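You operate a simulated robot arm through the tools that you are given. There is no shell and no other tool. Be economical: measure what you need, move in short steps, check, and stop when the job is done.

The job below is to be done with a simulated two-armed robot. You get a single attempt, and the scene is never put back.

TASK
Hold the teal vacuum on the red cabinet top steady with one hand and press the vacuum button to switch it on with the other.
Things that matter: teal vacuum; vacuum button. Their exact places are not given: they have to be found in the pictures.

It is judged by the outcome, as a careful person would: the job done as asked, and still so three seconds after it is handed in. It fails if anything else is knocked over, pushed out of place, dropped, spilled or broken.

THE ROBOT
Two 6-joint arms with two-finger parallel grippers on one trunk, on a base that drives. Base frame: it is fixed to the floor where the robot stands at the start and does not move with it; the origin is under the middle of the robot, x ahead of it, y to its left, z up. Readings come in mm, rad, newtons and seconds.
The left shoulder is at the start at [280, 185, 1130], the right one opposite. With the tool pointing down near the work surface each hand reaches from about 560 to 940 mm from the robot's upright axis, wherever it stands, measured 20 degrees to its own side. Places, roughly: vacuum button [700, 0, 1000]. Payload 1.57 kg a hand.
The TCP of each hand is the grasp point between the finger pads, 30 mm short of the fingertips. In the tool frame z runs along the fingers and y along their closing line. Largest opening 80 mm; finger width 17, thickness 12; the body of the gripper, 40 by 82 mm, starts 80 mm behind the TCP.
Orientation is that of the tool frame in the base frame, as a unit quaternion [w, x, y, z]. With the fingers straight down and closing along the base's y, the tool's x points along the base's -x, its y along +y and its z along -z.

THE INTERFACE
- The arms move only by the tool apply_moves. It takes "left_targets", "right_targets" or both (then of equal length, played together; a hand with none holds still); each is a list that holds one entry, the list of rows, each a list of 7 numbers: the shift along the tool's x, y, z in units of 25 mm (1.0 is 25 mm), then the turn, a rotation vector about the tool's x, y, z in units of 8 degrees (1.0 is 8 degrees), then the opening, from 0 (shut) to 1 (fully open). In form: [[[dx, dy, dz, ax, ay, az, fingers], ...]]. A call has 1 to 10 rows; each row shifts and turns the commanded pose from where the row before left it, along the tool's axes as they then stand. A call with a number of a shift or a turn outside -1 to 1 is refused whole. Each row takes 0.2 s and may step no farther than 50 mm and 0.15 rad from the row before; otherwise, or with a gripper value out of range, the whole call is refused. A pose out of reach is approached as far as the arm can. The call stops where the force on the tool passes 40 N (or 10 N more than at its start, if that is more) or the arm is blocked; 0.2 s more then pass. Each finger travels about 153 mm/s and halts on what it meets, pressing with about 39 N; the grip force reading is that of the motor and also rises with nothing between the fingers. The clock runs only during rows and for 0.2 s after the last one: add rows that do not move to give the fingers time. It gives the time, the measured TCP pose, the force on the tool (base axes), the opening and the grip force at its end, in the units of the frame above (readings bear some noise), with the torque about the TCP (base axes, N m) and any sound that the robot's microphone picked up.
- Cameras (640 x 400 px; columns grow to the right, rows downward): "scene" is now at [245.7, -10.8, 1581.4]; the picture's right is [-0.11, -0.99, 0.00], its down [-0.63, 0.07, -0.77] and it looks along [0.77, -0.08, -0.63] (base axes); focal length 255 px, centre (320, 200). "left" rides on the left gripper at [72, 7, -122] in its tool frame; the picture's right is [-0.09, 1.00, 0.00], its down [-0.84, -0.08, -0.54] and it looks along [-0.54, -0.05, 0.84] (tool axes); focal length 238 px, centre (320, 200). "right" rides on the right gripper at [72, -7, -122] in its tool frame; the picture's right is [0.09, 1.00, 0.00], its down [-0.84, 0.08, -0.54] and it looks along [-0.54, 0.05, 0.84] (tool axes); focal length 238 px, centre (320, 200).
- grab_frame(camera): a new picture of that camera. The clock stands still meanwhile.
- lift_body(by): slides the trunk up (or, below 0, down) by that many mm; the arms and the scene camera ride with it, the base frame stays. It gives what a move gives, with no picture.
- drive_base(legs): drives the robot by 1 to 6 legs, each [ahead, turn to the left] in mm and rad, along the robot's own axes; the way and the turn of a leg run together, so that a leg with both is an arc; at most 1500 mm and 3.142 rad a leg. The arms and the cameras ride along, it lands a little off, and it stops where it bumps. It gives what a move gives.
- turn_head(pan, tilt): turns the head with the scene camera to pan (to the left, within 1.501 rad either way) and tilt (down, from -0.506 to 1.204), counted from straight ahead of the robot. It gives what a move gives.
- measure_at(camera, pixels): there is no depth. For up to 12 entries [column, row, z] of the newest picture of that camera ("zoom" is the newest enlarged one), the place [x, y] in the base frame at which the ray of that pixel passes the height z, good to about 3 mm. The clock stands still meanwhile.
- zoom(camera, box): a new picture of the part [left, top, right, bottom] of that camera's present view, enlarged. The clock stands still meanwhile.
- close_job(): hands the job in; it is judged then, once.

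Go step by step. Measure first, check grasps and placings, and put right what went wrong. The budget is 80 turns and 78 pictures, counting those below and the enlarged ones. Unless the task says otherwise, let go and move clear before handing in, and close with one line.

The tools are called after ">>>" by a JSON object that holds its "method" and its "body". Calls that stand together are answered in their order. apply_moves: Moves the arms, as the interface text tells. Its arguments: {"type":"object","properties":{"left_targets":{"type":"array","items":{"type":"array","items":{"type":"array","items":{"type":"number"}}}},"right_targets":{"type":"array","items":{"type":"array","items":{"type":"array","items":{"type":"number"}}}}},"required":[]} The other tools are called the same way: lift_body (by) slides the trunk up or down; drive_base (legs) drives the base; turn_head (pan, tilt) turns the head that bears the scene camera; grab_frame (camera) takes a picture; measure_at (camera, pixels) gives the place at which the rays of pixels pass given heights; zoom (camera, box) takes an enlarged picture of a part of a camera's view; close_job () hands the job in.

At the start:

```text
clock: 0.0
left_position: [559.0, 240.8, 1273.5]
left_tool_rot: [0.0, 0.001, 1.0, 0.0]
left_contact_force: [-0.8, 0.5, 0.0]
left_torque: [0.02, -0.01, -0.03]
left_grip_width: 80.0
left_gripper_force: 0.0
right_position: [561.3, -236.2, 1370.1]
right_tool_rot: [0.0, 0.001, 1.0, -0.001]
right_contact_force: [0.1, -0.9, 0.1]
right_torque: [0.04, 0.02, 0.01]
right_grip_width: 80.0
right_gripper_force: 0.0
trunk travel left (down, up): [-825.0, 165.0]
robot x, y, heading: [-0.2, -1.1, -0.0]
head pan, tilt: [-0.108, 0.688]
```

scene: 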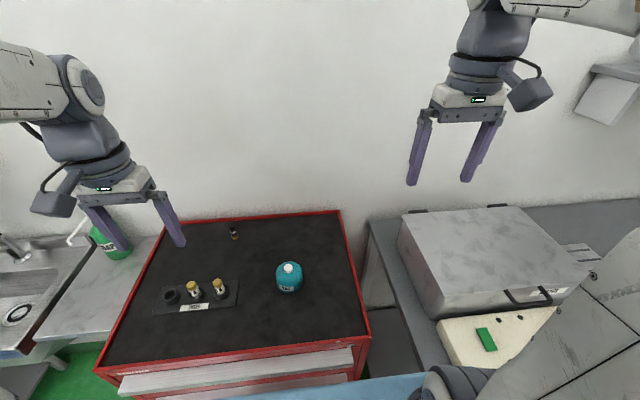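
right: 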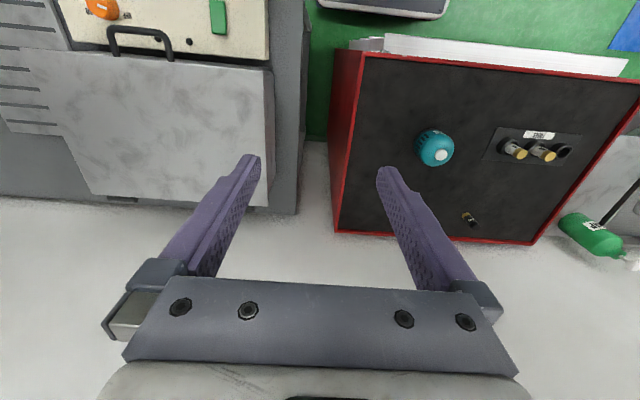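
left: 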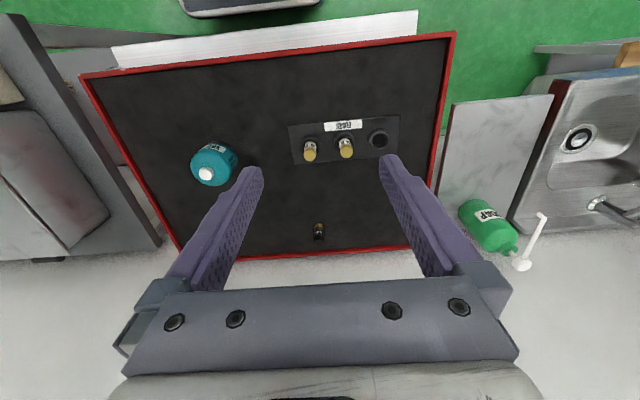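

The teal vacuum shows at scene pixel (289,277), with a white button on top at about (289,267). I'll zoom in to see it better.

>>> {"method": "zoom", "body": {"camera": "scene", "box": [240, 240, 340, 302]}}

>>> {"method": "zoom", "body": {"camera": "left", "box": [160, 120, 260, 202]}}

>>> {"method": "zoom", "body": {"camera": "right", "box": [390, 110, 490, 172]}}

>>> {"method": "measure_at", "body": {"camera": "scene", "pixels": [[289, 267, 1000], [289, 267, 960], [289, 267, 920], [276, 285, 920], [302, 285, 920], [289, 292, 900], [235, 360, 900]]}}

>>> {"method": "measure_at", "body": {"camera": "left", "pixels": [[206, 174, 1000], [206, 174, 960], [206, 174, 920]]}}

>>> {"method": "measure_at", "body": {"camera": "right", "pixels": [[442, 155, 1000], [442, 155, 960], [442, 155, 920]]}}

```text
6.40 times, centred on (290, 271) of scene
```

zoom: 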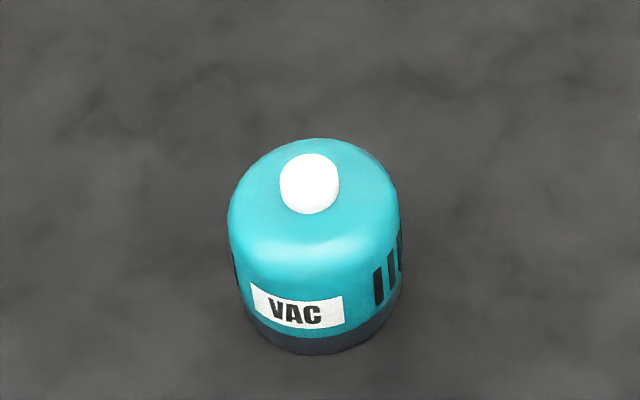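

```text
4.88 times, centred on (210, 161) of left
```

zoom: 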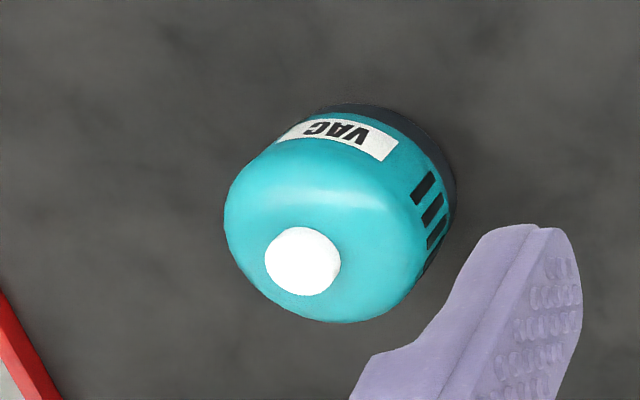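

```text
6.40 times, centred on (440, 141) of right
```

zoom: 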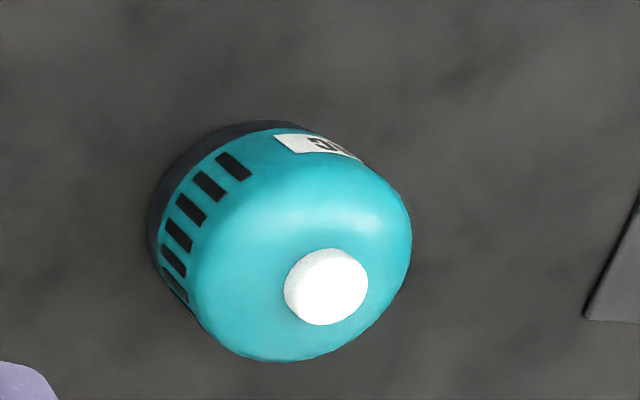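

```text
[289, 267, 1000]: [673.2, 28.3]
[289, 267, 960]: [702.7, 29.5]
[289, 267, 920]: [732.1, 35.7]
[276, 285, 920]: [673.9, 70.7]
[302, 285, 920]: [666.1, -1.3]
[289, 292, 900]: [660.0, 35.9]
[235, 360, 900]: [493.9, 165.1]
```

```text
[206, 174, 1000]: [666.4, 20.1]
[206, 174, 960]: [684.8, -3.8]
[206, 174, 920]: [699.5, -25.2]
```

```text
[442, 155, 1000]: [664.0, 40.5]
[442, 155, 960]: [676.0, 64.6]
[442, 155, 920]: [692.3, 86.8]
```

The views cross near [660, 30, 1017] for the button. The body is about 72 mm wide, so a grip fits tightly. Next I'll find the table height from the cabinet corner and the base of the vacuum.

>>> {"method": "measure_at", "body": {"camera": "scene", "pixels": [[370, 335, 950], [370, 335, 900], [288.4, 268.3, 1017], [288.4, 295, 940], [288.4, 295, 900], [219, 292, 920], [231, 234, 920]]}}

>>> {"method": "measure_at", "body": {"camera": "left", "pixels": [[80, 75, 950], [80, 75, 900], [456, 32, 950], [206, 174, 1017]]}}

>>> {"method": "measure_at", "body": {"camera": "right", "pixels": [[362, 54, 950], [362, 54, 900], [441, 154.4, 1017], [470, 219, 950]]}}

>>> {"method": "zoom", "body": {"camera": "scene", "box": [90, 200, 390, 388]}}

```text
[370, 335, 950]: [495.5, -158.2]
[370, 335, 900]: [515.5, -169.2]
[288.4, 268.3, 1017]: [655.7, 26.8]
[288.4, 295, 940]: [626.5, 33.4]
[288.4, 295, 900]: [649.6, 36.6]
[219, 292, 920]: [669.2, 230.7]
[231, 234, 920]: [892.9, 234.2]
```

```text
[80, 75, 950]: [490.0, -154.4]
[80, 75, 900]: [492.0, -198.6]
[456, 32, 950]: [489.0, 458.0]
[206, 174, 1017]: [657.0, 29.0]
```

```text
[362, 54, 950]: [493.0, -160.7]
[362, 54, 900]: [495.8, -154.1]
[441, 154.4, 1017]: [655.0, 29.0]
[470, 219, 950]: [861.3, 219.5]
```

```text
2.13 times, centred on (240, 294) of scene
```

zoom: 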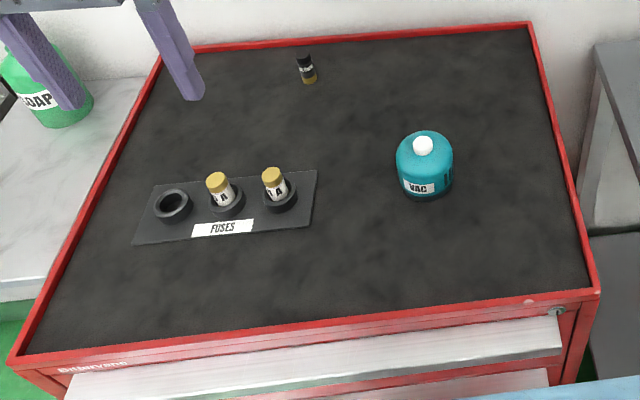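

The rim is near z 948 and the vacuum axis is near (656, 29), with the button top around 1020. I'll grip with the left hand tilted about 40° from the front-left, which leaves the top free for the right hand. First comes the transit and tilt.

>>> {"method": "apply_moves", "body": {"left_targets": [[[-0.105, -0.895, 0.617, 0, 0, 0, 1], [-0.105, -0.895, 0.617, 0, 0, 0, 1], [-0.105, -0.895, 0.617, 0, 0, 0, 1], [-0.105, -0.895, 0.617, 0, 0, 0, 1], [-0.105, -0.895, 0.617, 0, 0, 0, 1], [-0.105, -0.895, 0.617, 0, 0, 0, 1], [-0.105, -0.895, 0.617, 0, 0, 0, 1], [-0.105, -0.895, 0.617, 0, 0, 0, 1], [0, 0, 0, 0, 0, 0, 1]]]}}

>>> {"method": "apply_moves", "body": {"left_targets": [[[0, 0, 0, 0, 0, 1, 1], [0, 0, 0, 0, 0, 1, 1], [0, 0, 0, 0, 0, 1, 1], [0, 0, 0, 0, -1, 0, 1], [0, 0, 0, 0, -1, 0, 1], [0, 0, 0, 0, -1, 0, 1], [0, 0, 0, 0, -1, 0, 1], [0, 0, 0, 0, -1, 0, 1], [0, 0, 0, 0, 0, 0, 1]]]}}

>>> {"method": "grab_frame", "body": {"camera": "left"}}

>>> {"method": "grab_frame", "body": {"camera": "scene"}}

```text
clock: 2.0
left_position: [579.7, 60.9, 1150.2]
left_tool_rot: [0.0, 0.001, 1.0, 0.0]
left_contact_force: [0.4, -0.2, 0.2]
left_torque: [0.02, -0.01, 0.03]
left_grip_width: 80.3
left_gripper_force: 0.1
right_position: [561.1, -236.7, 1369.0]
right_tool_rot: [0.0, 0.0, 1.0, 0.0]
right_contact_force: [0.7, -1.2, 0.8]
right_torque: [-0.02, -0.01, 0.02]
right_grip_width: 79.9
right_gripper_force: 0.1
trunk travel left (down, up): [-825.0, 165.0]
robot x, y, heading: [0.1, 0.2, 0.001]
head pan, tilt: [-0.108, 0.688]
```

```text
clock: 4.0
left_position: [603.1, 56.3, 1162.0]
left_tool_rot: [0.295, 0.195, 0.934, -0.053]
left_contact_force: [0.4, -0.1, 0.4]
left_torque: [-0.01, 0.01, -0.04]
left_grip_width: 80.0
left_gripper_force: 0.0
left hand out of reach, approached as far as the arm can: row 7, 8
right_position: [561.7, -236.1, 1369.5]
right_tool_rot: [0.0, 0.0, 1.0, 0.0]
right_contact_force: [-0.5, -1.2, -0.1]
right_torque: [0.01, 0.0, -0.01]
right_grip_width: 79.6
right_gripper_force: 0.1
trunk travel left (down, up): [-825.0, 165.0]
robot x, y, heading: [-3.1, 0.0, 0.001]
head pan, tilt: [-0.108, 0.688]
```

```text
70 pictures are left
```

left: 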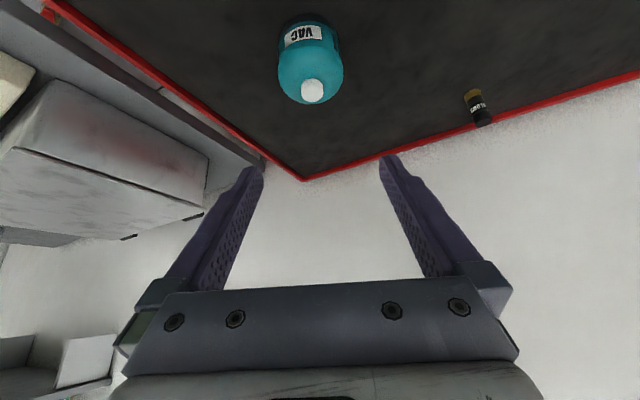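

```text
69 pictures are left
```

scene: 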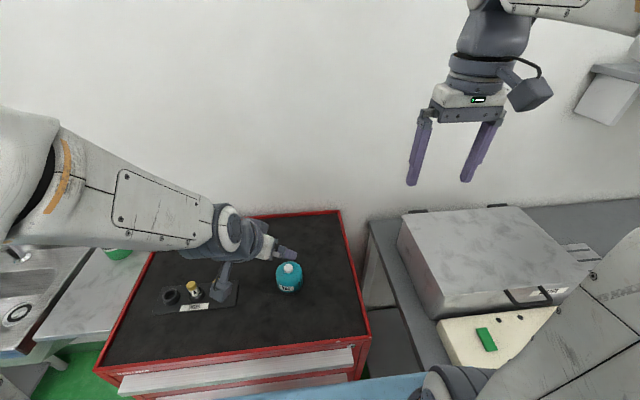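

The left hand is near its inner reach limit, since the arm is folded. I'll back the base off 150 mm to make room.

>>> {"method": "drive_base", "body": {"legs": [[-150, 0]]}}

>>> {"method": "apply_moves", "body": {"left_targets": [[[0, 0, 0, 0, -0.5, 0, 1], [0, 0, 0, 0, 0, 0, 1]]]}}

>>> {"method": "grab_frame", "body": {"camera": "left"}}

>>> {"method": "grab_frame", "body": {"camera": "scene"}}

```text
clock: 5.4
left_position: [450.6, 56.9, 1161.0]
left_tool_rot: [0.292, 0.195, 0.935, -0.053]
left_contact_force: [-0.2, -0.4, 0.1]
left_torque: [0.01, 0.0, -0.03]
left_grip_width: 79.8
left_gripper_force: 0.0
right_position: [410.2, -237.0, 1369.7]
right_tool_rot: [0.0, 0.001, 1.0, 0.0]
right_contact_force: [0.1, -0.1, 0.0]
right_torque: [-0.01, 0.03, 0.02]
right_grip_width: 79.9
right_gripper_force: 0.2
trunk travel left (down, up): [-825.0, 165.0]
robot x, y, heading: [-153.9, -1.7, -0.001]
head pan, tilt: [-0.108, 0.688]
```

```text
clock: 6.0
left_position: [459.3, 55.5, 1165.1]
left_tool_rot: [0.309, 0.193, 0.93, -0.051]
left_contact_force: [-0.6, 0.6, 0.4]
left_torque: [0.0, 0.0, 0.0]
left_grip_width: 79.8
left_gripper_force: 0.1
left hand out of reach, approached as far as the arm can: row 1
right_position: [410.2, -237.0, 1369.7]
right_tool_rot: [0.0, 0.001, 1.0, 0.0]
right_contact_force: [0.3, 0.6, -0.5]
right_torque: [0.02, 0.01, -0.01]
right_grip_width: 80.0
right_gripper_force: 0.0
trunk travel left (down, up): [-825.0, 165.0]
robot x, y, heading: [-152.5, 1.7, -0.001]
head pan, tilt: [-0.108, 0.688]
```

```text
68 pictures are left
```

left: 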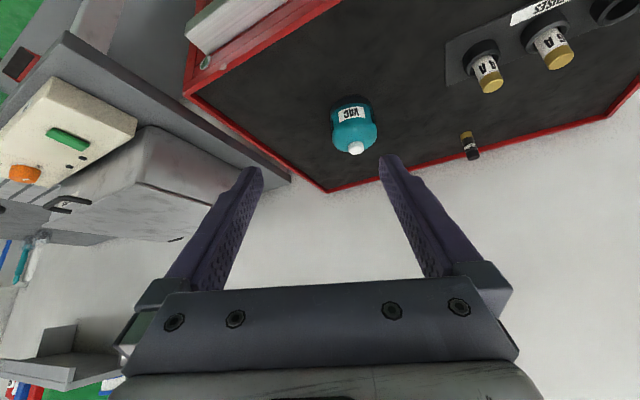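

```text
67 pictures are left
```

scene: 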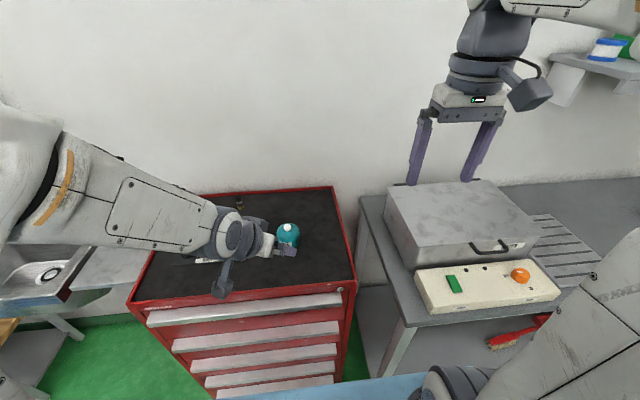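

There's more room now. The left tool's z axis is about (0.555, -0.214, -0.804). I'll move to a pre-grasp about 110 mm back along that axis from (656, 29, 985).

>>> {"method": "apply_moves", "body": {"left_targets": [[[-0.265, 0.275, 0.857, 0, 0, 0, 1], [-0.265, 0.275, 0.857, 0, 0, 0, 1], [-0.265, 0.275, 0.857, 0, 0, 0, 1], [-0.265, 0.275, 0.857, 0, 0, 0, 1], [-0.265, 0.275, 0.857, 0, 0, 0, 1], [-0.265, 0.275, 0.857, 0, 0, 0, 1], [-0.265, 0.275, 0.857, 0, 0, 0, 1], [0, 0, 0, 0, 0, 0, 1]]]}}

>>> {"method": "grab_frame", "body": {"camera": "left"}}

>>> {"method": "grab_frame", "body": {"camera": "scene"}}

```text
clock: 7.8
left_position: [596.3, 51.8, 1077.8]
left_tool_rot: [0.326, 0.194, 0.923, -0.061]
left_contact_force: [0.3, 0.7, -0.7]
left_torque: [-0.01, -0.01, -0.01]
left_grip_width: 80.0
left_gripper_force: 0.1
right_position: [409.5, -236.7, 1370.1]
right_tool_rot: [-0.001, 0.001, 1.0, 0.0]
right_contact_force: [-0.2, -1.0, -0.6]
right_torque: [0.0, 0.02, 0.0]
right_grip_width: 79.9
right_gripper_force: 0.1
trunk travel left (down, up): [-825.0, 165.0]
robot x, y, heading: [-153.8, 0.1, 0.001]
head pan, tilt: [-0.108, 0.688]
```

```text
66 pictures are left
```

left: 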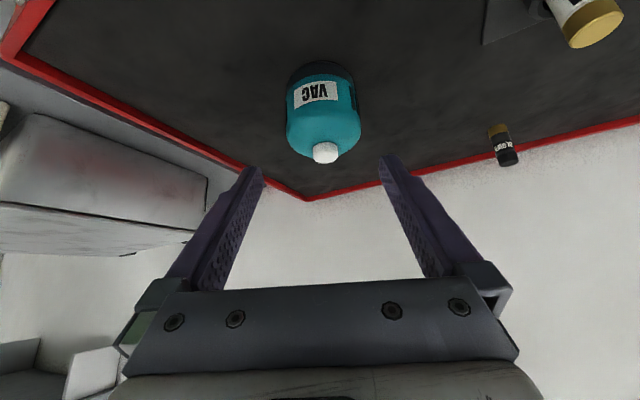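

```text
65 pictures are left
```

scene: 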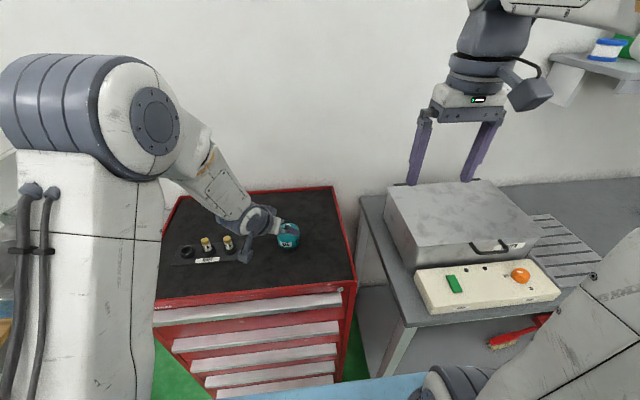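

The hand is well aligned in yaw, with the vacuum at columns 286–361 between the fingers at 257 and 384. I'll check the lateral offset by measuring.

>>> {"method": "measure_at", "body": {"camera": "left", "pixels": [[326, 152, 1017], [287, 125, 985], [360, 125, 985], [313, 65, 945], [287, 125, 970], [360, 125, 970]]}}

>>> {"method": "zoom", "body": {"camera": "left", "box": [260, 50, 388, 130]}}

>>> {"method": "zoom", "body": {"camera": "scene", "box": [220, 190, 348, 270]}}

```text
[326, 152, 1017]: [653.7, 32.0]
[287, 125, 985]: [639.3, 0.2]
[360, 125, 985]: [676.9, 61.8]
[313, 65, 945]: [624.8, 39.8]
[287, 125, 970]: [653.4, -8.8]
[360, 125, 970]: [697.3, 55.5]
```

```text
5.00 times, centred on (324, 90) of left
```

zoom: 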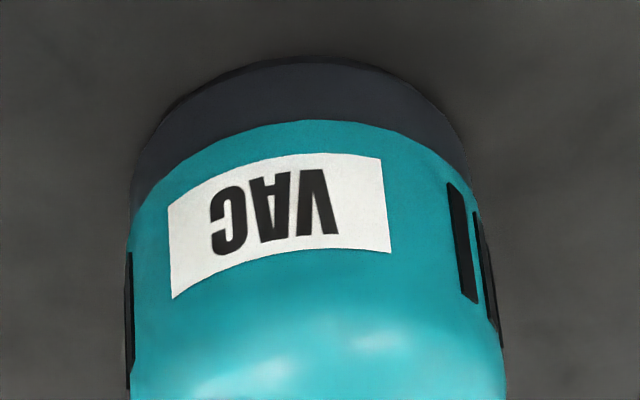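

```text
5.00 times, centred on (284, 230) of scene
```

zoom: 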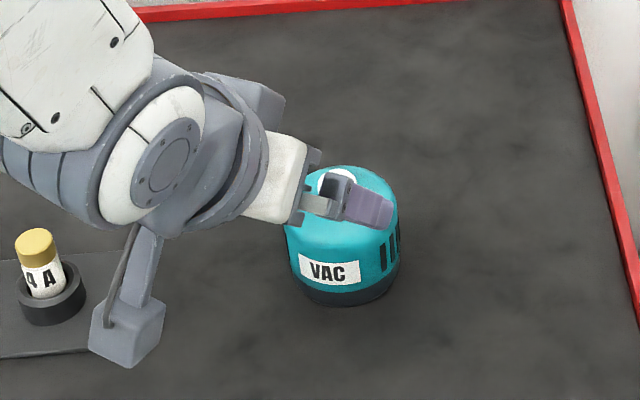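

Lateral alignment is off by only about 2 mm, with the axis near (656, 30). I'll slide in most of the way, then look again.

>>> {"method": "apply_moves", "body": {"left_targets": [[[0.38, 0.1, 0, 0, 0, 0, 1], [0, 0, 0.65, 0, 0, 0, 1], [0, 0, 0.65, 0, 0, 0, 1], [0, 0, 0.65, 0, 0, 0, 1], [0, 0, 0.4, 0, 0, 0, 1]]]}}

>>> {"method": "grab_frame", "body": {"camera": "left"}}

>>> {"method": "zoom", "body": {"camera": "scene", "box": [220, 190, 348, 270]}}

```text
clock: 9.0
left_position: [624.0, 42.3, 1025.1]
left_tool_rot: [0.327, 0.194, 0.923, -0.061]
left_contact_force: [-0.4, -0.1, -0.5]
left_torque: [-0.02, 0.03, 0.01]
left_grip_width: 80.1
left_gripper_force: 0.0
right_position: [409.5, -236.2, 1369.7]
right_tool_rot: [0.0, 0.001, 1.0, 0.0]
right_contact_force: [0.6, -0.9, -0.1]
right_torque: [-0.01, 0.01, -0.02]
right_grip_width: 80.1
right_gripper_force: 0.1
trunk travel left (down, up): [-825.0, 165.0]
robot x, y, heading: [-152.5, 0.5, -0.0]
head pan, tilt: [-0.108, 0.688]
```

```text
62 pictures are left
```

left: 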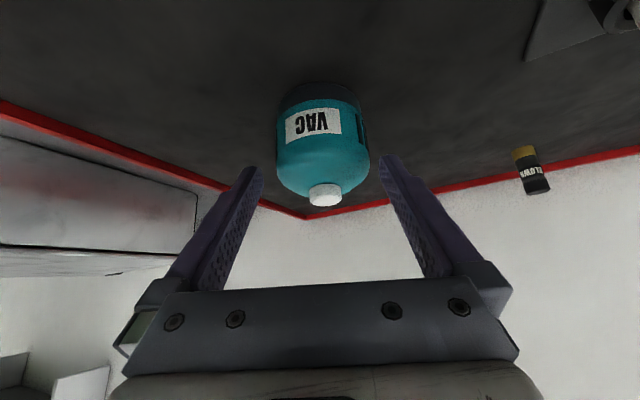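

```text
5.00 times, centred on (284, 230) of scene
```

zoom: 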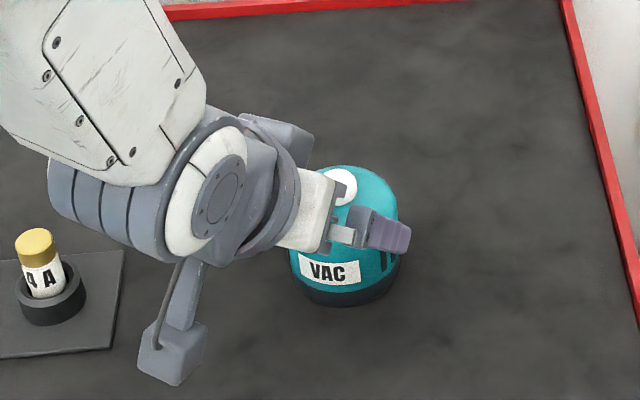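

It's centred: the body middle is near column 323 and the fingers' middle near 321. I'll go in the last 54 mm and close.

>>> {"method": "apply_moves", "body": {"left_targets": [[[0, 0.03, 0.54, 0, 0, 0, 1], [0, 0, 0.54, 0, 0, 0, 1], [0, 0, 0.54, 0, 0, 0, 1], [0, 0, 0.54, 0, 0, 0, 1], [0, 0, 0, 0, 0, 0, 1]]]}}

>>> {"method": "grab_frame", "body": {"camera": "left"}}

>>> {"method": "zoom", "body": {"camera": "scene", "box": [220, 190, 348, 270]}}

```text
clock: 10.2
left_position: [656.8, 30.3, 981.9]
left_tool_rot: [0.326, 0.193, 0.924, -0.06]
left_contact_force: [0.6, 0.5, 1.4]
left_torque: [0.02, -0.04, -0.01]
left_grip_width: 79.9
left_gripper_force: 0.1
right_position: [410.6, -236.5, 1369.3]
right_tool_rot: [0.0, 0.001, 1.0, 0.0]
right_contact_force: [0.3, -0.5, 0.5]
right_torque: [-0.02, -0.02, 0.01]
right_grip_width: 80.0
right_gripper_force: 0.0
trunk travel left (down, up): [-825.0, 165.0]
robot x, y, heading: [-148.8, -3.2, -0.002]
head pan, tilt: [-0.108, 0.688]
```

```text
60 pictures are left
```

left: 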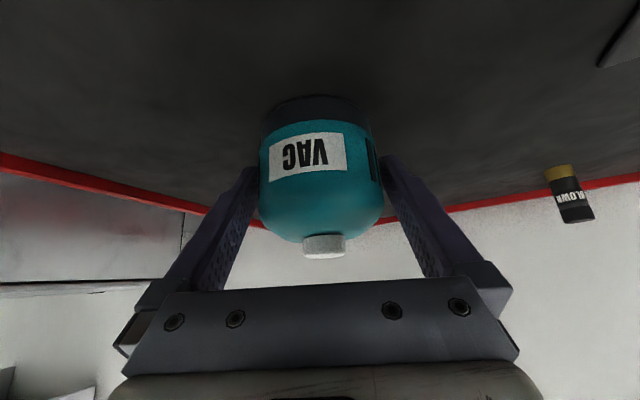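

```text
5.00 times, centred on (284, 230) of scene
```

zoom: 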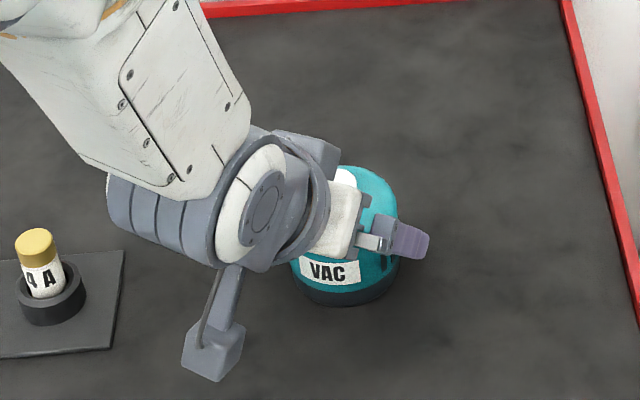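

The fingers straddle the body with no contact, so I'll close the grip.

>>> {"method": "apply_moves", "body": {"left_targets": [[[0, 0, 0, 0, 0, 0, 0.8], [0, 0, 0, 0, 0, 0, 0.7], [0, 0, 0, 0, 0, 0, 0.7]]]}}

>>> {"method": "grab_frame", "body": {"camera": "left"}}

```text
clock: 11.0
left_position: [657.4, 30.6, 982.8]
left_tool_rot: [0.325, 0.195, 0.924, -0.06]
left_contact_force: [-0.3, 0.8, -0.3]
left_torque: [-0.04, 0.03, -0.04]
left_grip_width: 69.9
left_gripper_force: 39.0
right_position: [409.7, -236.9, 1369.9]
right_tool_rot: [0.0, 0.001, 1.0, 0.0]
right_contact_force: [0.2, 0.3, 0.2]
right_torque: [0.02, 0.01, 0.03]
right_grip_width: 79.9
right_gripper_force: 0.1
trunk travel left (down, up): [-825.0, 165.0]
robot x, y, heading: [-156.0, -0.9, -0.008]
head pan, tilt: [-0.108, 0.688]
```

```text
58 pictures are left
```

left: 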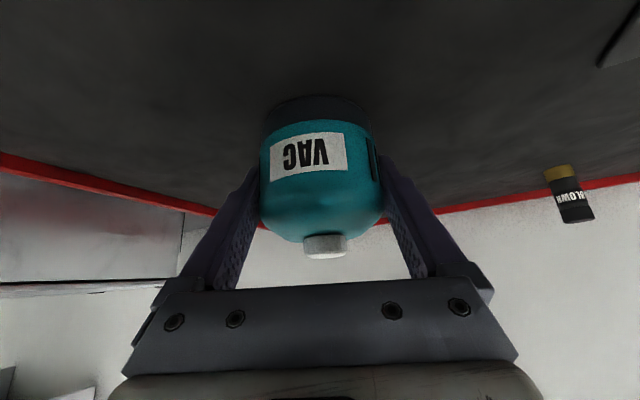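

The grip holds at 69.9 mm and 39 N. Next I'll bring the right hand up with its fingers shut, then yaw it so its camera points away from the left wrist.

>>> {"method": "apply_moves", "body": {"right_targets": [[[-0.95, 0.8, 0.4, 0, 0, 0, 0.5], [-0.95, 0.8, 0.4, 0, 0, 0, 0], [-0.95, 0.8, 0.4, 0, 0, 0, 0], [-0.95, 0.8, 0.4, 0, 0, 0, 0], [-0.95, 0.8, 0.4, 0, 0, 0, 0], [-0.95, 0.8, 0.4, 0, 0, 0, 0], [-0.95, 0.8, 0.4, 0, 0, 0, 0], [-0.95, 0.8, 0.4, 0, 0, 0, 0], [-0.95, 0.8, 0.4, 0, 0, 0, 0], [-0.95, 0.8, 0.4, 0, 0, 0, 0]]]}}

>>> {"method": "apply_moves", "body": {"right_targets": [[[0, 0, 0, 0, 0, -1, 0], [0, 0, 0, 0, 0, -1, 0], [0, 0, 0, 0, 0, -1, 0], [0, 0, 0, 0, 0, -1, 0], [0, 0, 0, 0, 0, -1, 0], [0, 0, 0, 0, 0, -1, 0], [0, 0, 0, 0, 0, -1, 0], [0, 0, 0, 0, 0, 0, 0]]]}}

>>> {"method": "grab_frame", "body": {"camera": "scene"}}

>>> {"method": "grab_frame", "body": {"camera": "right"}}

```text
clock: 13.2
left_position: [655.4, 30.0, 982.5]
left_tool_rot: [0.326, 0.193, 0.923, -0.061]
left_contact_force: [-0.5, -0.8, -1.0]
left_torque: [0.02, -0.02, 0.0]
left_grip_width: 69.7
left_gripper_force: 38.8
right_position: [649.3, -35.5, 1268.7]
right_tool_rot: [-0.001, 0.001, 1.0, 0.0]
right_contact_force: [-1.0, -0.4, 0.1]
right_torque: [0.02, 0.01, 0.03]
right_grip_width: 0.0
right_gripper_force: 21.3
trunk travel left (down, up): [-825.0, 165.0]
robot x, y, heading: [-153.6, -1.5, -0.002]
head pan, tilt: [-0.108, 0.688]
```

```text
clock: 15.0
left_position: [655.6, 30.3, 983.1]
left_tool_rot: [0.326, 0.194, 0.923, -0.06]
left_contact_force: [0.1, -0.6, -0.1]
left_torque: [-0.02, 0.01, -0.02]
left_grip_width: 69.8
left_gripper_force: 39.0
right_position: [647.7, -37.0, 1270.0]
right_tool_rot: [0.0, -0.47, 0.883, -0.001]
right_contact_force: [-0.1, 1.2, -0.4]
right_torque: [0.03, -0.01, -0.01]
right_grip_width: 0.0
right_gripper_force: 21.3
trunk travel left (down, up): [-825.0, 165.0]
robot x, y, heading: [-152.6, -2.0, -0.006]
head pan, tilt: [-0.108, 0.688]
```

```text
57 pictures are left
```

scene: 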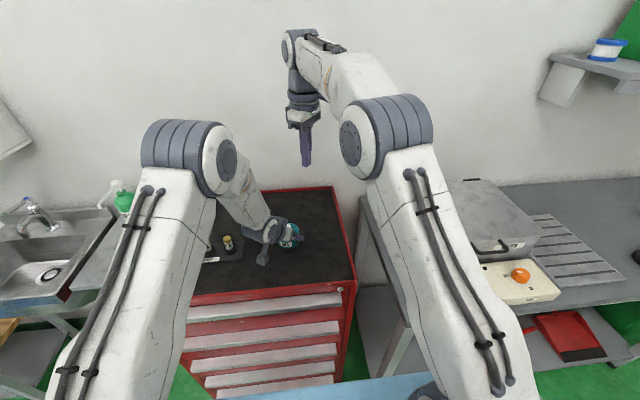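

```text
56 pictures are left
```

right: 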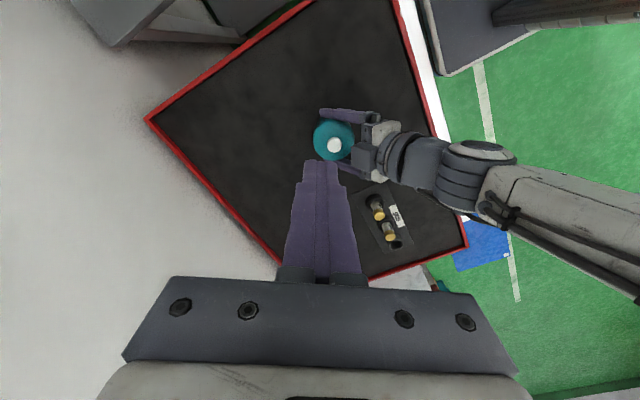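

The right camera sees the button at (334,145). I'll zoom in to measure it precisely.

>>> {"method": "zoom", "body": {"camera": "right", "box": [294, 120, 374, 170]}}

>>> {"method": "measure_at", "body": {"camera": "right", "pixels": [[334, 145, 1020], [334, 145, 1015], [333, 141, 1000]]}}

```text
8.00 times, centred on (334, 145) of right
```

zoom: 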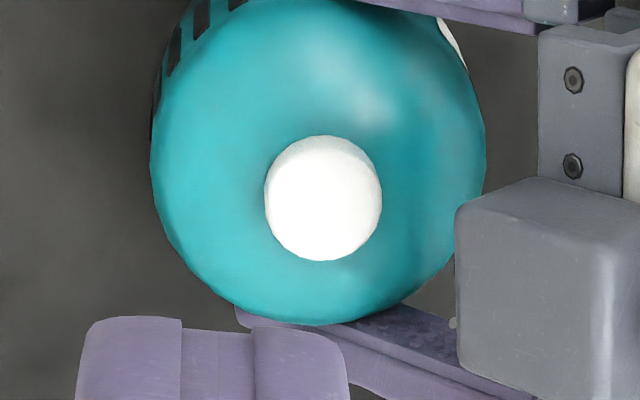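

```text
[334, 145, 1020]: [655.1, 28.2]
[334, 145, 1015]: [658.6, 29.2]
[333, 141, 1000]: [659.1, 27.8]
```

The button centre is at (656, 29) and about 22 mm wide. I'll move above it and descend to a fingertip height of about 1065.

>>> {"method": "apply_moves", "body": {"right_targets": [[[-0.787, 0.4, 0, 0, 0, 0, 0], [-0.787, 0.4, 0, 0, 0, 0, 0], [-0.787, 0.4, 0, 0, 0, 0, 0], [0, 0, 1, 0, 0, 0, 0], [0, 0, 1, 0, 0, 0, 0], [0, 0, 1, 0, 0, 0, 0], [0, 0, 1, 0, 0, 0, 0], [0, 0, 1, 0, 0, 0, 0], [0, 0, 1, 0, 0, 0, 0], [0, 0, 1, 0, 0, 0, 0]]]}}

>>> {"method": "grab_frame", "body": {"camera": "right"}}

>>> {"method": "zoom", "body": {"camera": "scene", "box": [220, 150, 380, 250]}}

>>> {"method": "grab_frame", "body": {"camera": "left"}}

```text
clock: 17.2
left_position: [657.2, 30.4, 983.9]
left_tool_rot: [0.326, 0.194, 0.923, -0.06]
left_contact_force: [0.1, -0.5, 0.3]
left_torque: [0.0, 0.01, 0.03]
left_grip_width: 69.9
left_gripper_force: 39.1
right_position: [654.0, 17.6, 1094.6]
right_tool_rot: [0.0, -0.469, 0.883, 0.0]
right_contact_force: [-0.2, 0.1, 0.3]
right_torque: [-0.04, 0.0, -0.01]
right_grip_width: 0.0
right_gripper_force: 21.3
right hand out of reach, approached as far as the arm can: row 3
trunk travel left (down, up): [-825.0, 165.0]
robot x, y, heading: [-151.9, -0.8, 0.0]
head pan, tilt: [-0.108, 0.688]
```

```text
54 pictures are left
```

right: 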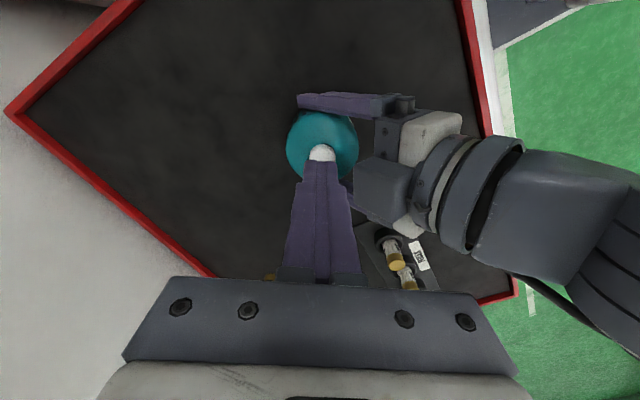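

```text
4.00 times, centred on (300, 200) of scene
```

zoom: 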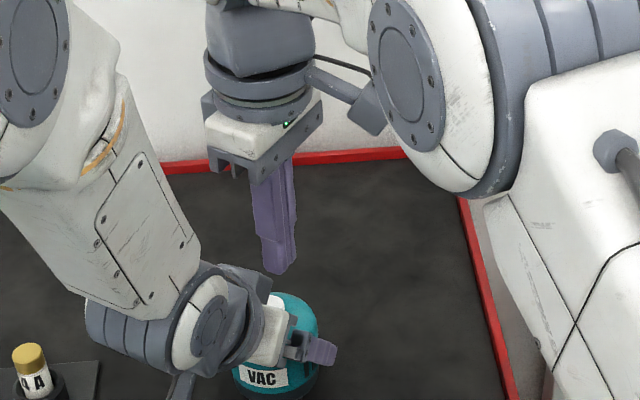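

```text
52 pictures are left
```

left: 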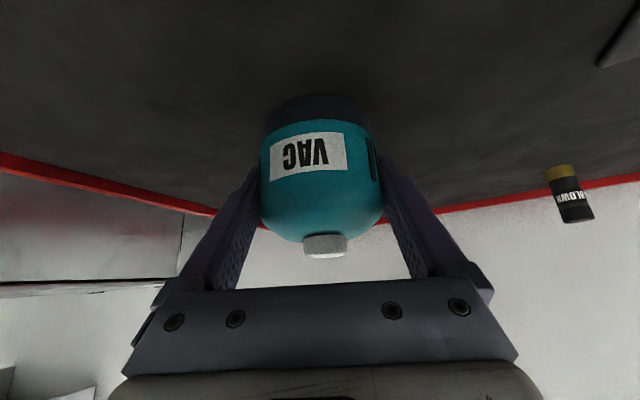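

The right TCP stopped at y 17.6, clipped by reach when it was higher. I'll correct by (2, 11) mm at this height.

>>> {"method": "apply_moves", "body": {"right_targets": [[[-0.42, 0.19, 0, 0, 0, 0, 0], [0, 0, 0, 0, 0, 0, 0]]]}}

>>> {"method": "grab_frame", "body": {"camera": "right"}}

```text
clock: 17.8
left_position: [656.7, 30.7, 984.3]
left_tool_rot: [0.326, 0.194, 0.924, -0.059]
left_contact_force: [-0.3, 1.4, -0.2]
left_torque: [-0.08, 0.04, 0.0]
left_grip_width: 69.7
left_gripper_force: 39.1
right_position: [657.1, 29.3, 1094.4]
right_tool_rot: [0.001, -0.468, 0.884, 0.0]
right_contact_force: [-1.3, 0.4, -0.5]
right_torque: [0.0, -0.06, 0.02]
right_grip_width: 0.1
right_gripper_force: 21.4
trunk travel left (down, up): [-825.0, 165.0]
robot x, y, heading: [-150.4, -0.0, 0.003]
head pan, tilt: [-0.108, 0.688]
```

```text
51 pictures are left
```

right: 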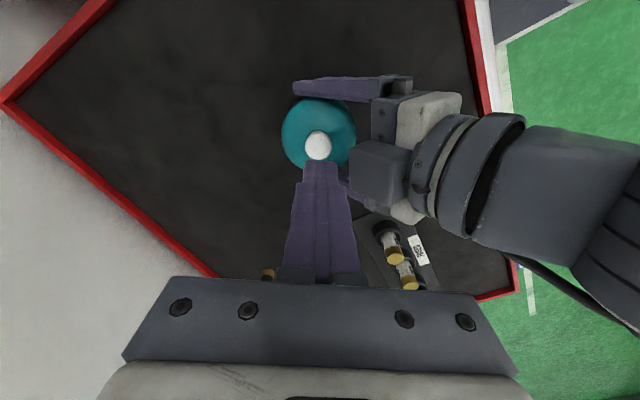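

It's now over the button at (657, 29). I'll descend 35 mm and look at the gap from the left camera.

>>> {"method": "apply_moves", "body": {"right_targets": [[[0, 0, 0.7, 0, 0, 0, 0], [0, 0, 0.7, 0, 0, 0, 0], [0, 0, 0, 0, 0, 0, 0]]]}}

>>> {"method": "grab_frame", "body": {"camera": "left"}}

>>> {"method": "grab_frame", "body": {"camera": "right"}}

```text
clock: 18.6
left_position: [656.6, 31.4, 983.0]
left_tool_rot: [0.326, 0.194, 0.923, -0.06]
left_contact_force: [-0.3, -0.6, 0.3]
left_torque: [-0.08, 0.07, -0.01]
left_grip_width: 69.8
left_gripper_force: 39.4
right_position: [656.3, 28.5, 1060.2]
right_tool_rot: [0.0, -0.469, 0.883, 0.0]
right_contact_force: [0.3, -0.3, -0.3]
right_torque: [-0.03, -0.01, -0.01]
right_grip_width: 0.0
right_gripper_force: 20.5
trunk travel left (down, up): [-825.0, 165.0]
robot x, y, heading: [-150.4, 0.7, -0.0]
head pan, tilt: [-0.108, 0.688]
```

```text
50 pictures are left
```

left: 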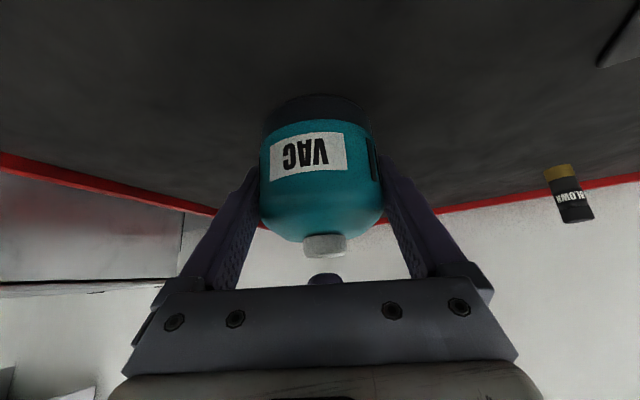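

```text
49 pictures are left
```

right: 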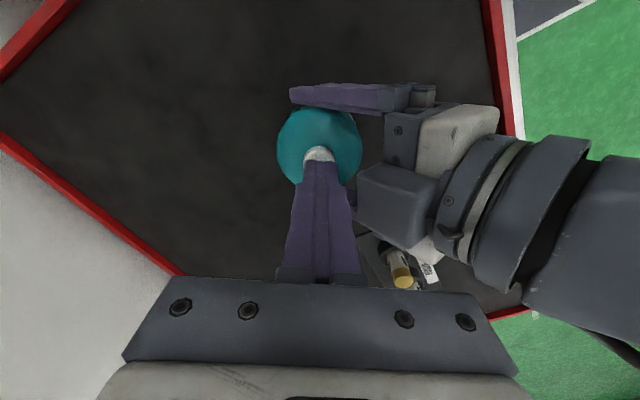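

The fingertip (column 323) lines up over the button (325) with about a 10 mm gap. I'll press down in fine steps.

>>> {"method": "apply_moves", "body": {"right_targets": [[[0, 0, 0.12, 0, 0, 0, 0], [0, 0, 0.12, 0, 0, 0, 0], [0, 0, 0.1, 0, 0, 0, 0], [0, 0, 0.1, 0, 0, 0, 0]]]}}

>>> {"method": "grab_frame", "body": {"camera": "left"}}

```text
clock: 19.6
left_position: [655.7, 31.2, 982.9]
left_tool_rot: [0.326, 0.194, 0.923, -0.06]
left_contact_force: [0.2, 0.5, 0.1]
left_torque: [-0.09, 0.01, 0.0]
left_grip_width: 70.1
left_gripper_force: 39.1
right_position: [657.3, 29.3, 1048.1]
right_tool_rot: [0.001, -0.469, 0.883, 0.0]
right_contact_force: [0.4, 0.2, 1.5]
right_torque: [-0.01, 0.03, -0.03]
right_grip_width: 0.0
right_gripper_force: 21.1
trunk travel left (down, up): [-825.0, 165.0]
robot x, y, heading: [-151.1, 2.3, -0.001]
head pan, tilt: [-0.108, 0.688]
heard: click
```

```text
48 pictures are left
```

left: 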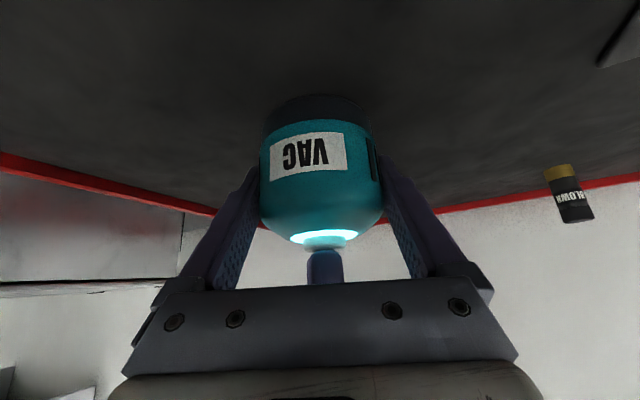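

A click was heard and a light ring has come on around the button, so it's switched on. I'll lift the right hand straight up, once, and check that the light stays.

>>> {"method": "apply_moves", "body": {"right_targets": [[[0, 0, -0.5, 0, 0, 0, 0], [0, 0, -1, 0, 0, 0, 0], [0, 0, -1, 0, 0, 0, 0], [0, 0, -1, 0, 0, 0, 0], [0, 0, -1, 0, 0, 0, 0], [0, 0, -1, 0, 0, 0, 0]]]}}

>>> {"method": "grab_frame", "body": {"camera": "left"}}

>>> {"method": "grab_frame", "body": {"camera": "right"}}

```text
clock: 21.0
left_position: [656.2, 30.4, 982.0]
left_tool_rot: [0.326, 0.194, 0.924, -0.059]
left_contact_force: [-1.3, 1.1, 1.1]
left_torque: [-0.1, 0.09, 0.03]
left_grip_width: 70.0
left_gripper_force: 39.3
right_position: [656.8, 28.5, 1186.9]
right_tool_rot: [-0.001, -0.469, 0.883, 0.0]
right_contact_force: [-0.5, 0.6, -0.2]
right_torque: [0.01, -0.02, -0.01]
right_grip_width: 0.0
right_gripper_force: 21.4
trunk travel left (down, up): [-825.0, 165.0]
robot x, y, heading: [-152.3, 2.3, -0.005]
head pan, tilt: [-0.108, 0.688]
```

```text
47 pictures are left
```

left: 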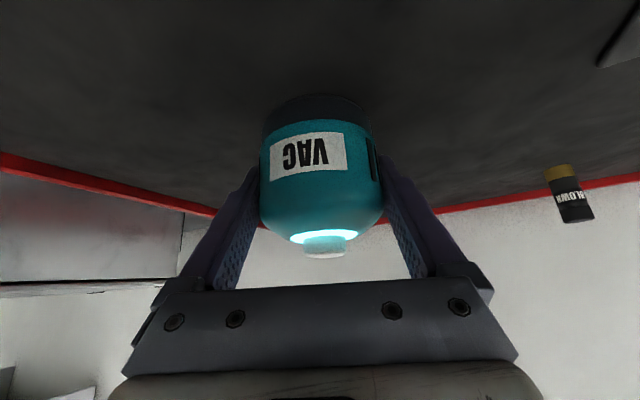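

```text
46 pictures are left
```

right: 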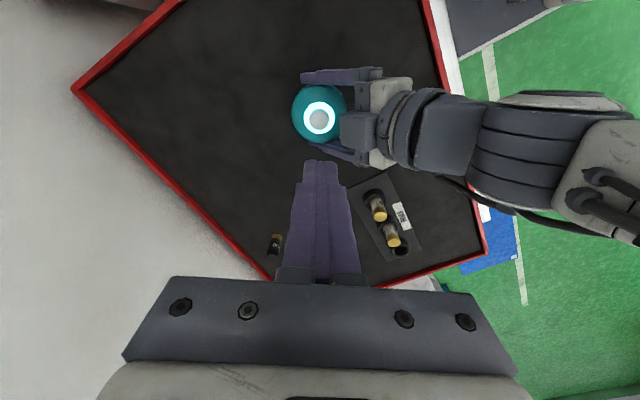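

The light stays on. I'll open the left hand and back it out along its own axis.

>>> {"method": "apply_moves", "body": {"left_targets": [[[0, 0, 0, 0, 0, 0, 0.93], [0, 0, 0, 0, 0, 0, 1], [0, 0, 0, 0, 0, 0, 1]]]}}

>>> {"method": "apply_moves", "body": {"left_targets": [[[0, 0, -0.4, 0, 0, 0, 1], [0, 0, -0.6, 0, 0, 0, 1], [0, 0, -0.8, 0, 0, 0, 1], [0, 0, -0.8, 0, 0, 0, 1], [0, 0, -0.8, 0, 0, 0, 1], [0, 0, -0.8, 0, 0, 0, 1], [0, 0, -0.8, 0, 0, 0, 1]]]}}

>>> {"method": "grab_frame", "body": {"camera": "left"}}

>>> {"method": "grab_frame", "body": {"camera": "scene"}}

>>> {"method": "grab_frame", "body": {"camera": "right"}}

```text
clock: 21.8
left_position: [656.6, 31.1, 982.9]
left_tool_rot: [0.326, 0.193, 0.924, -0.059]
left_contact_force: [-0.8, 0.0, 0.0]
left_torque: [0.0, 0.02, 0.01]
left_grip_width: 80.1
left_gripper_force: 0.1
right_position: [657.0, 28.8, 1185.6]
right_tool_rot: [0.0, -0.468, 0.884, 0.0]
right_contact_force: [0.4, -0.6, -0.3]
right_torque: [0.0, 0.03, 0.0]
right_grip_width: 0.0
right_gripper_force: 21.4
trunk travel left (down, up): [-825.0, 165.0]
robot x, y, heading: [-153.0, 1.1, -0.004]
head pan, tilt: [-0.108, 0.688]
```

```text
clock: 23.4
left_position: [582.6, 60.1, 1080.3]
left_tool_rot: [0.325, 0.194, 0.924, -0.06]
left_contact_force: [0.6, 0.5, 0.2]
left_torque: [0.02, -0.01, 0.01]
left_grip_width: 79.9
left_gripper_force: 0.0
right_position: [657.4, 30.5, 1186.2]
right_tool_rot: [-0.001, -0.47, 0.883, -0.001]
right_contact_force: [0.2, 0.3, -0.3]
right_torque: [-0.02, 0.01, 0.0]
right_grip_width: 0.0
right_gripper_force: 21.1
trunk travel left (down, up): [-825.0, 165.0]
robot x, y, heading: [-150.4, 0.0, -0.003]
head pan, tilt: [-0.108, 0.688]
```

```text
45 pictures are left
```

left: 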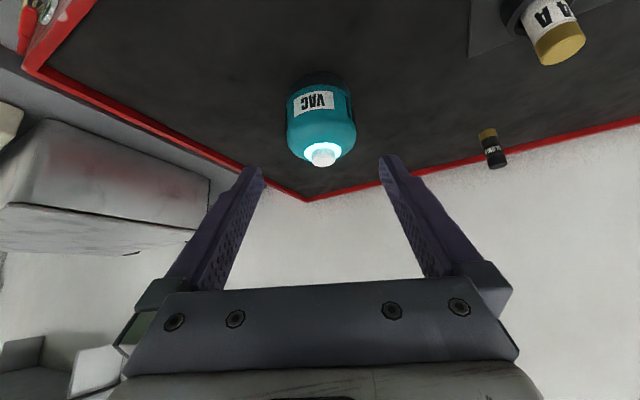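

```text
44 pictures are left
```

scene: 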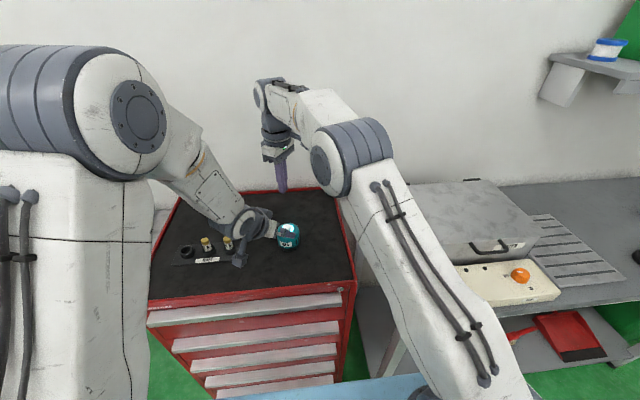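

```text
43 pictures are left
```

right: 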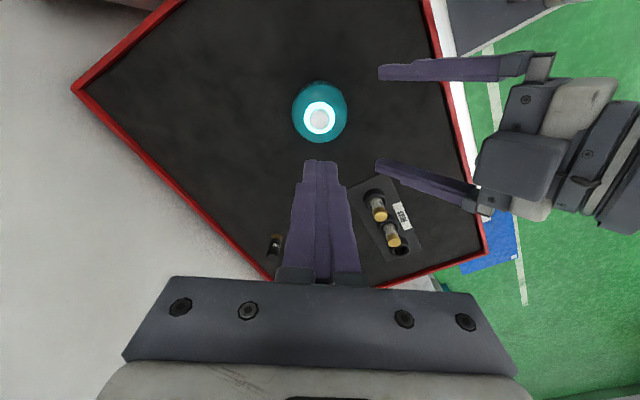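

The vacuum is in its place with its light ring on, both hands are clear, and nothing else has moved. I'm handing the job in.

>>> {"method": "close_job", "body": {}}

```text
The job is handed in.
```

The teal vacuum is switched on: I held it steady with the left hand and pressed its button once with the right, heard a click, and its light stayed on after both hands let go.
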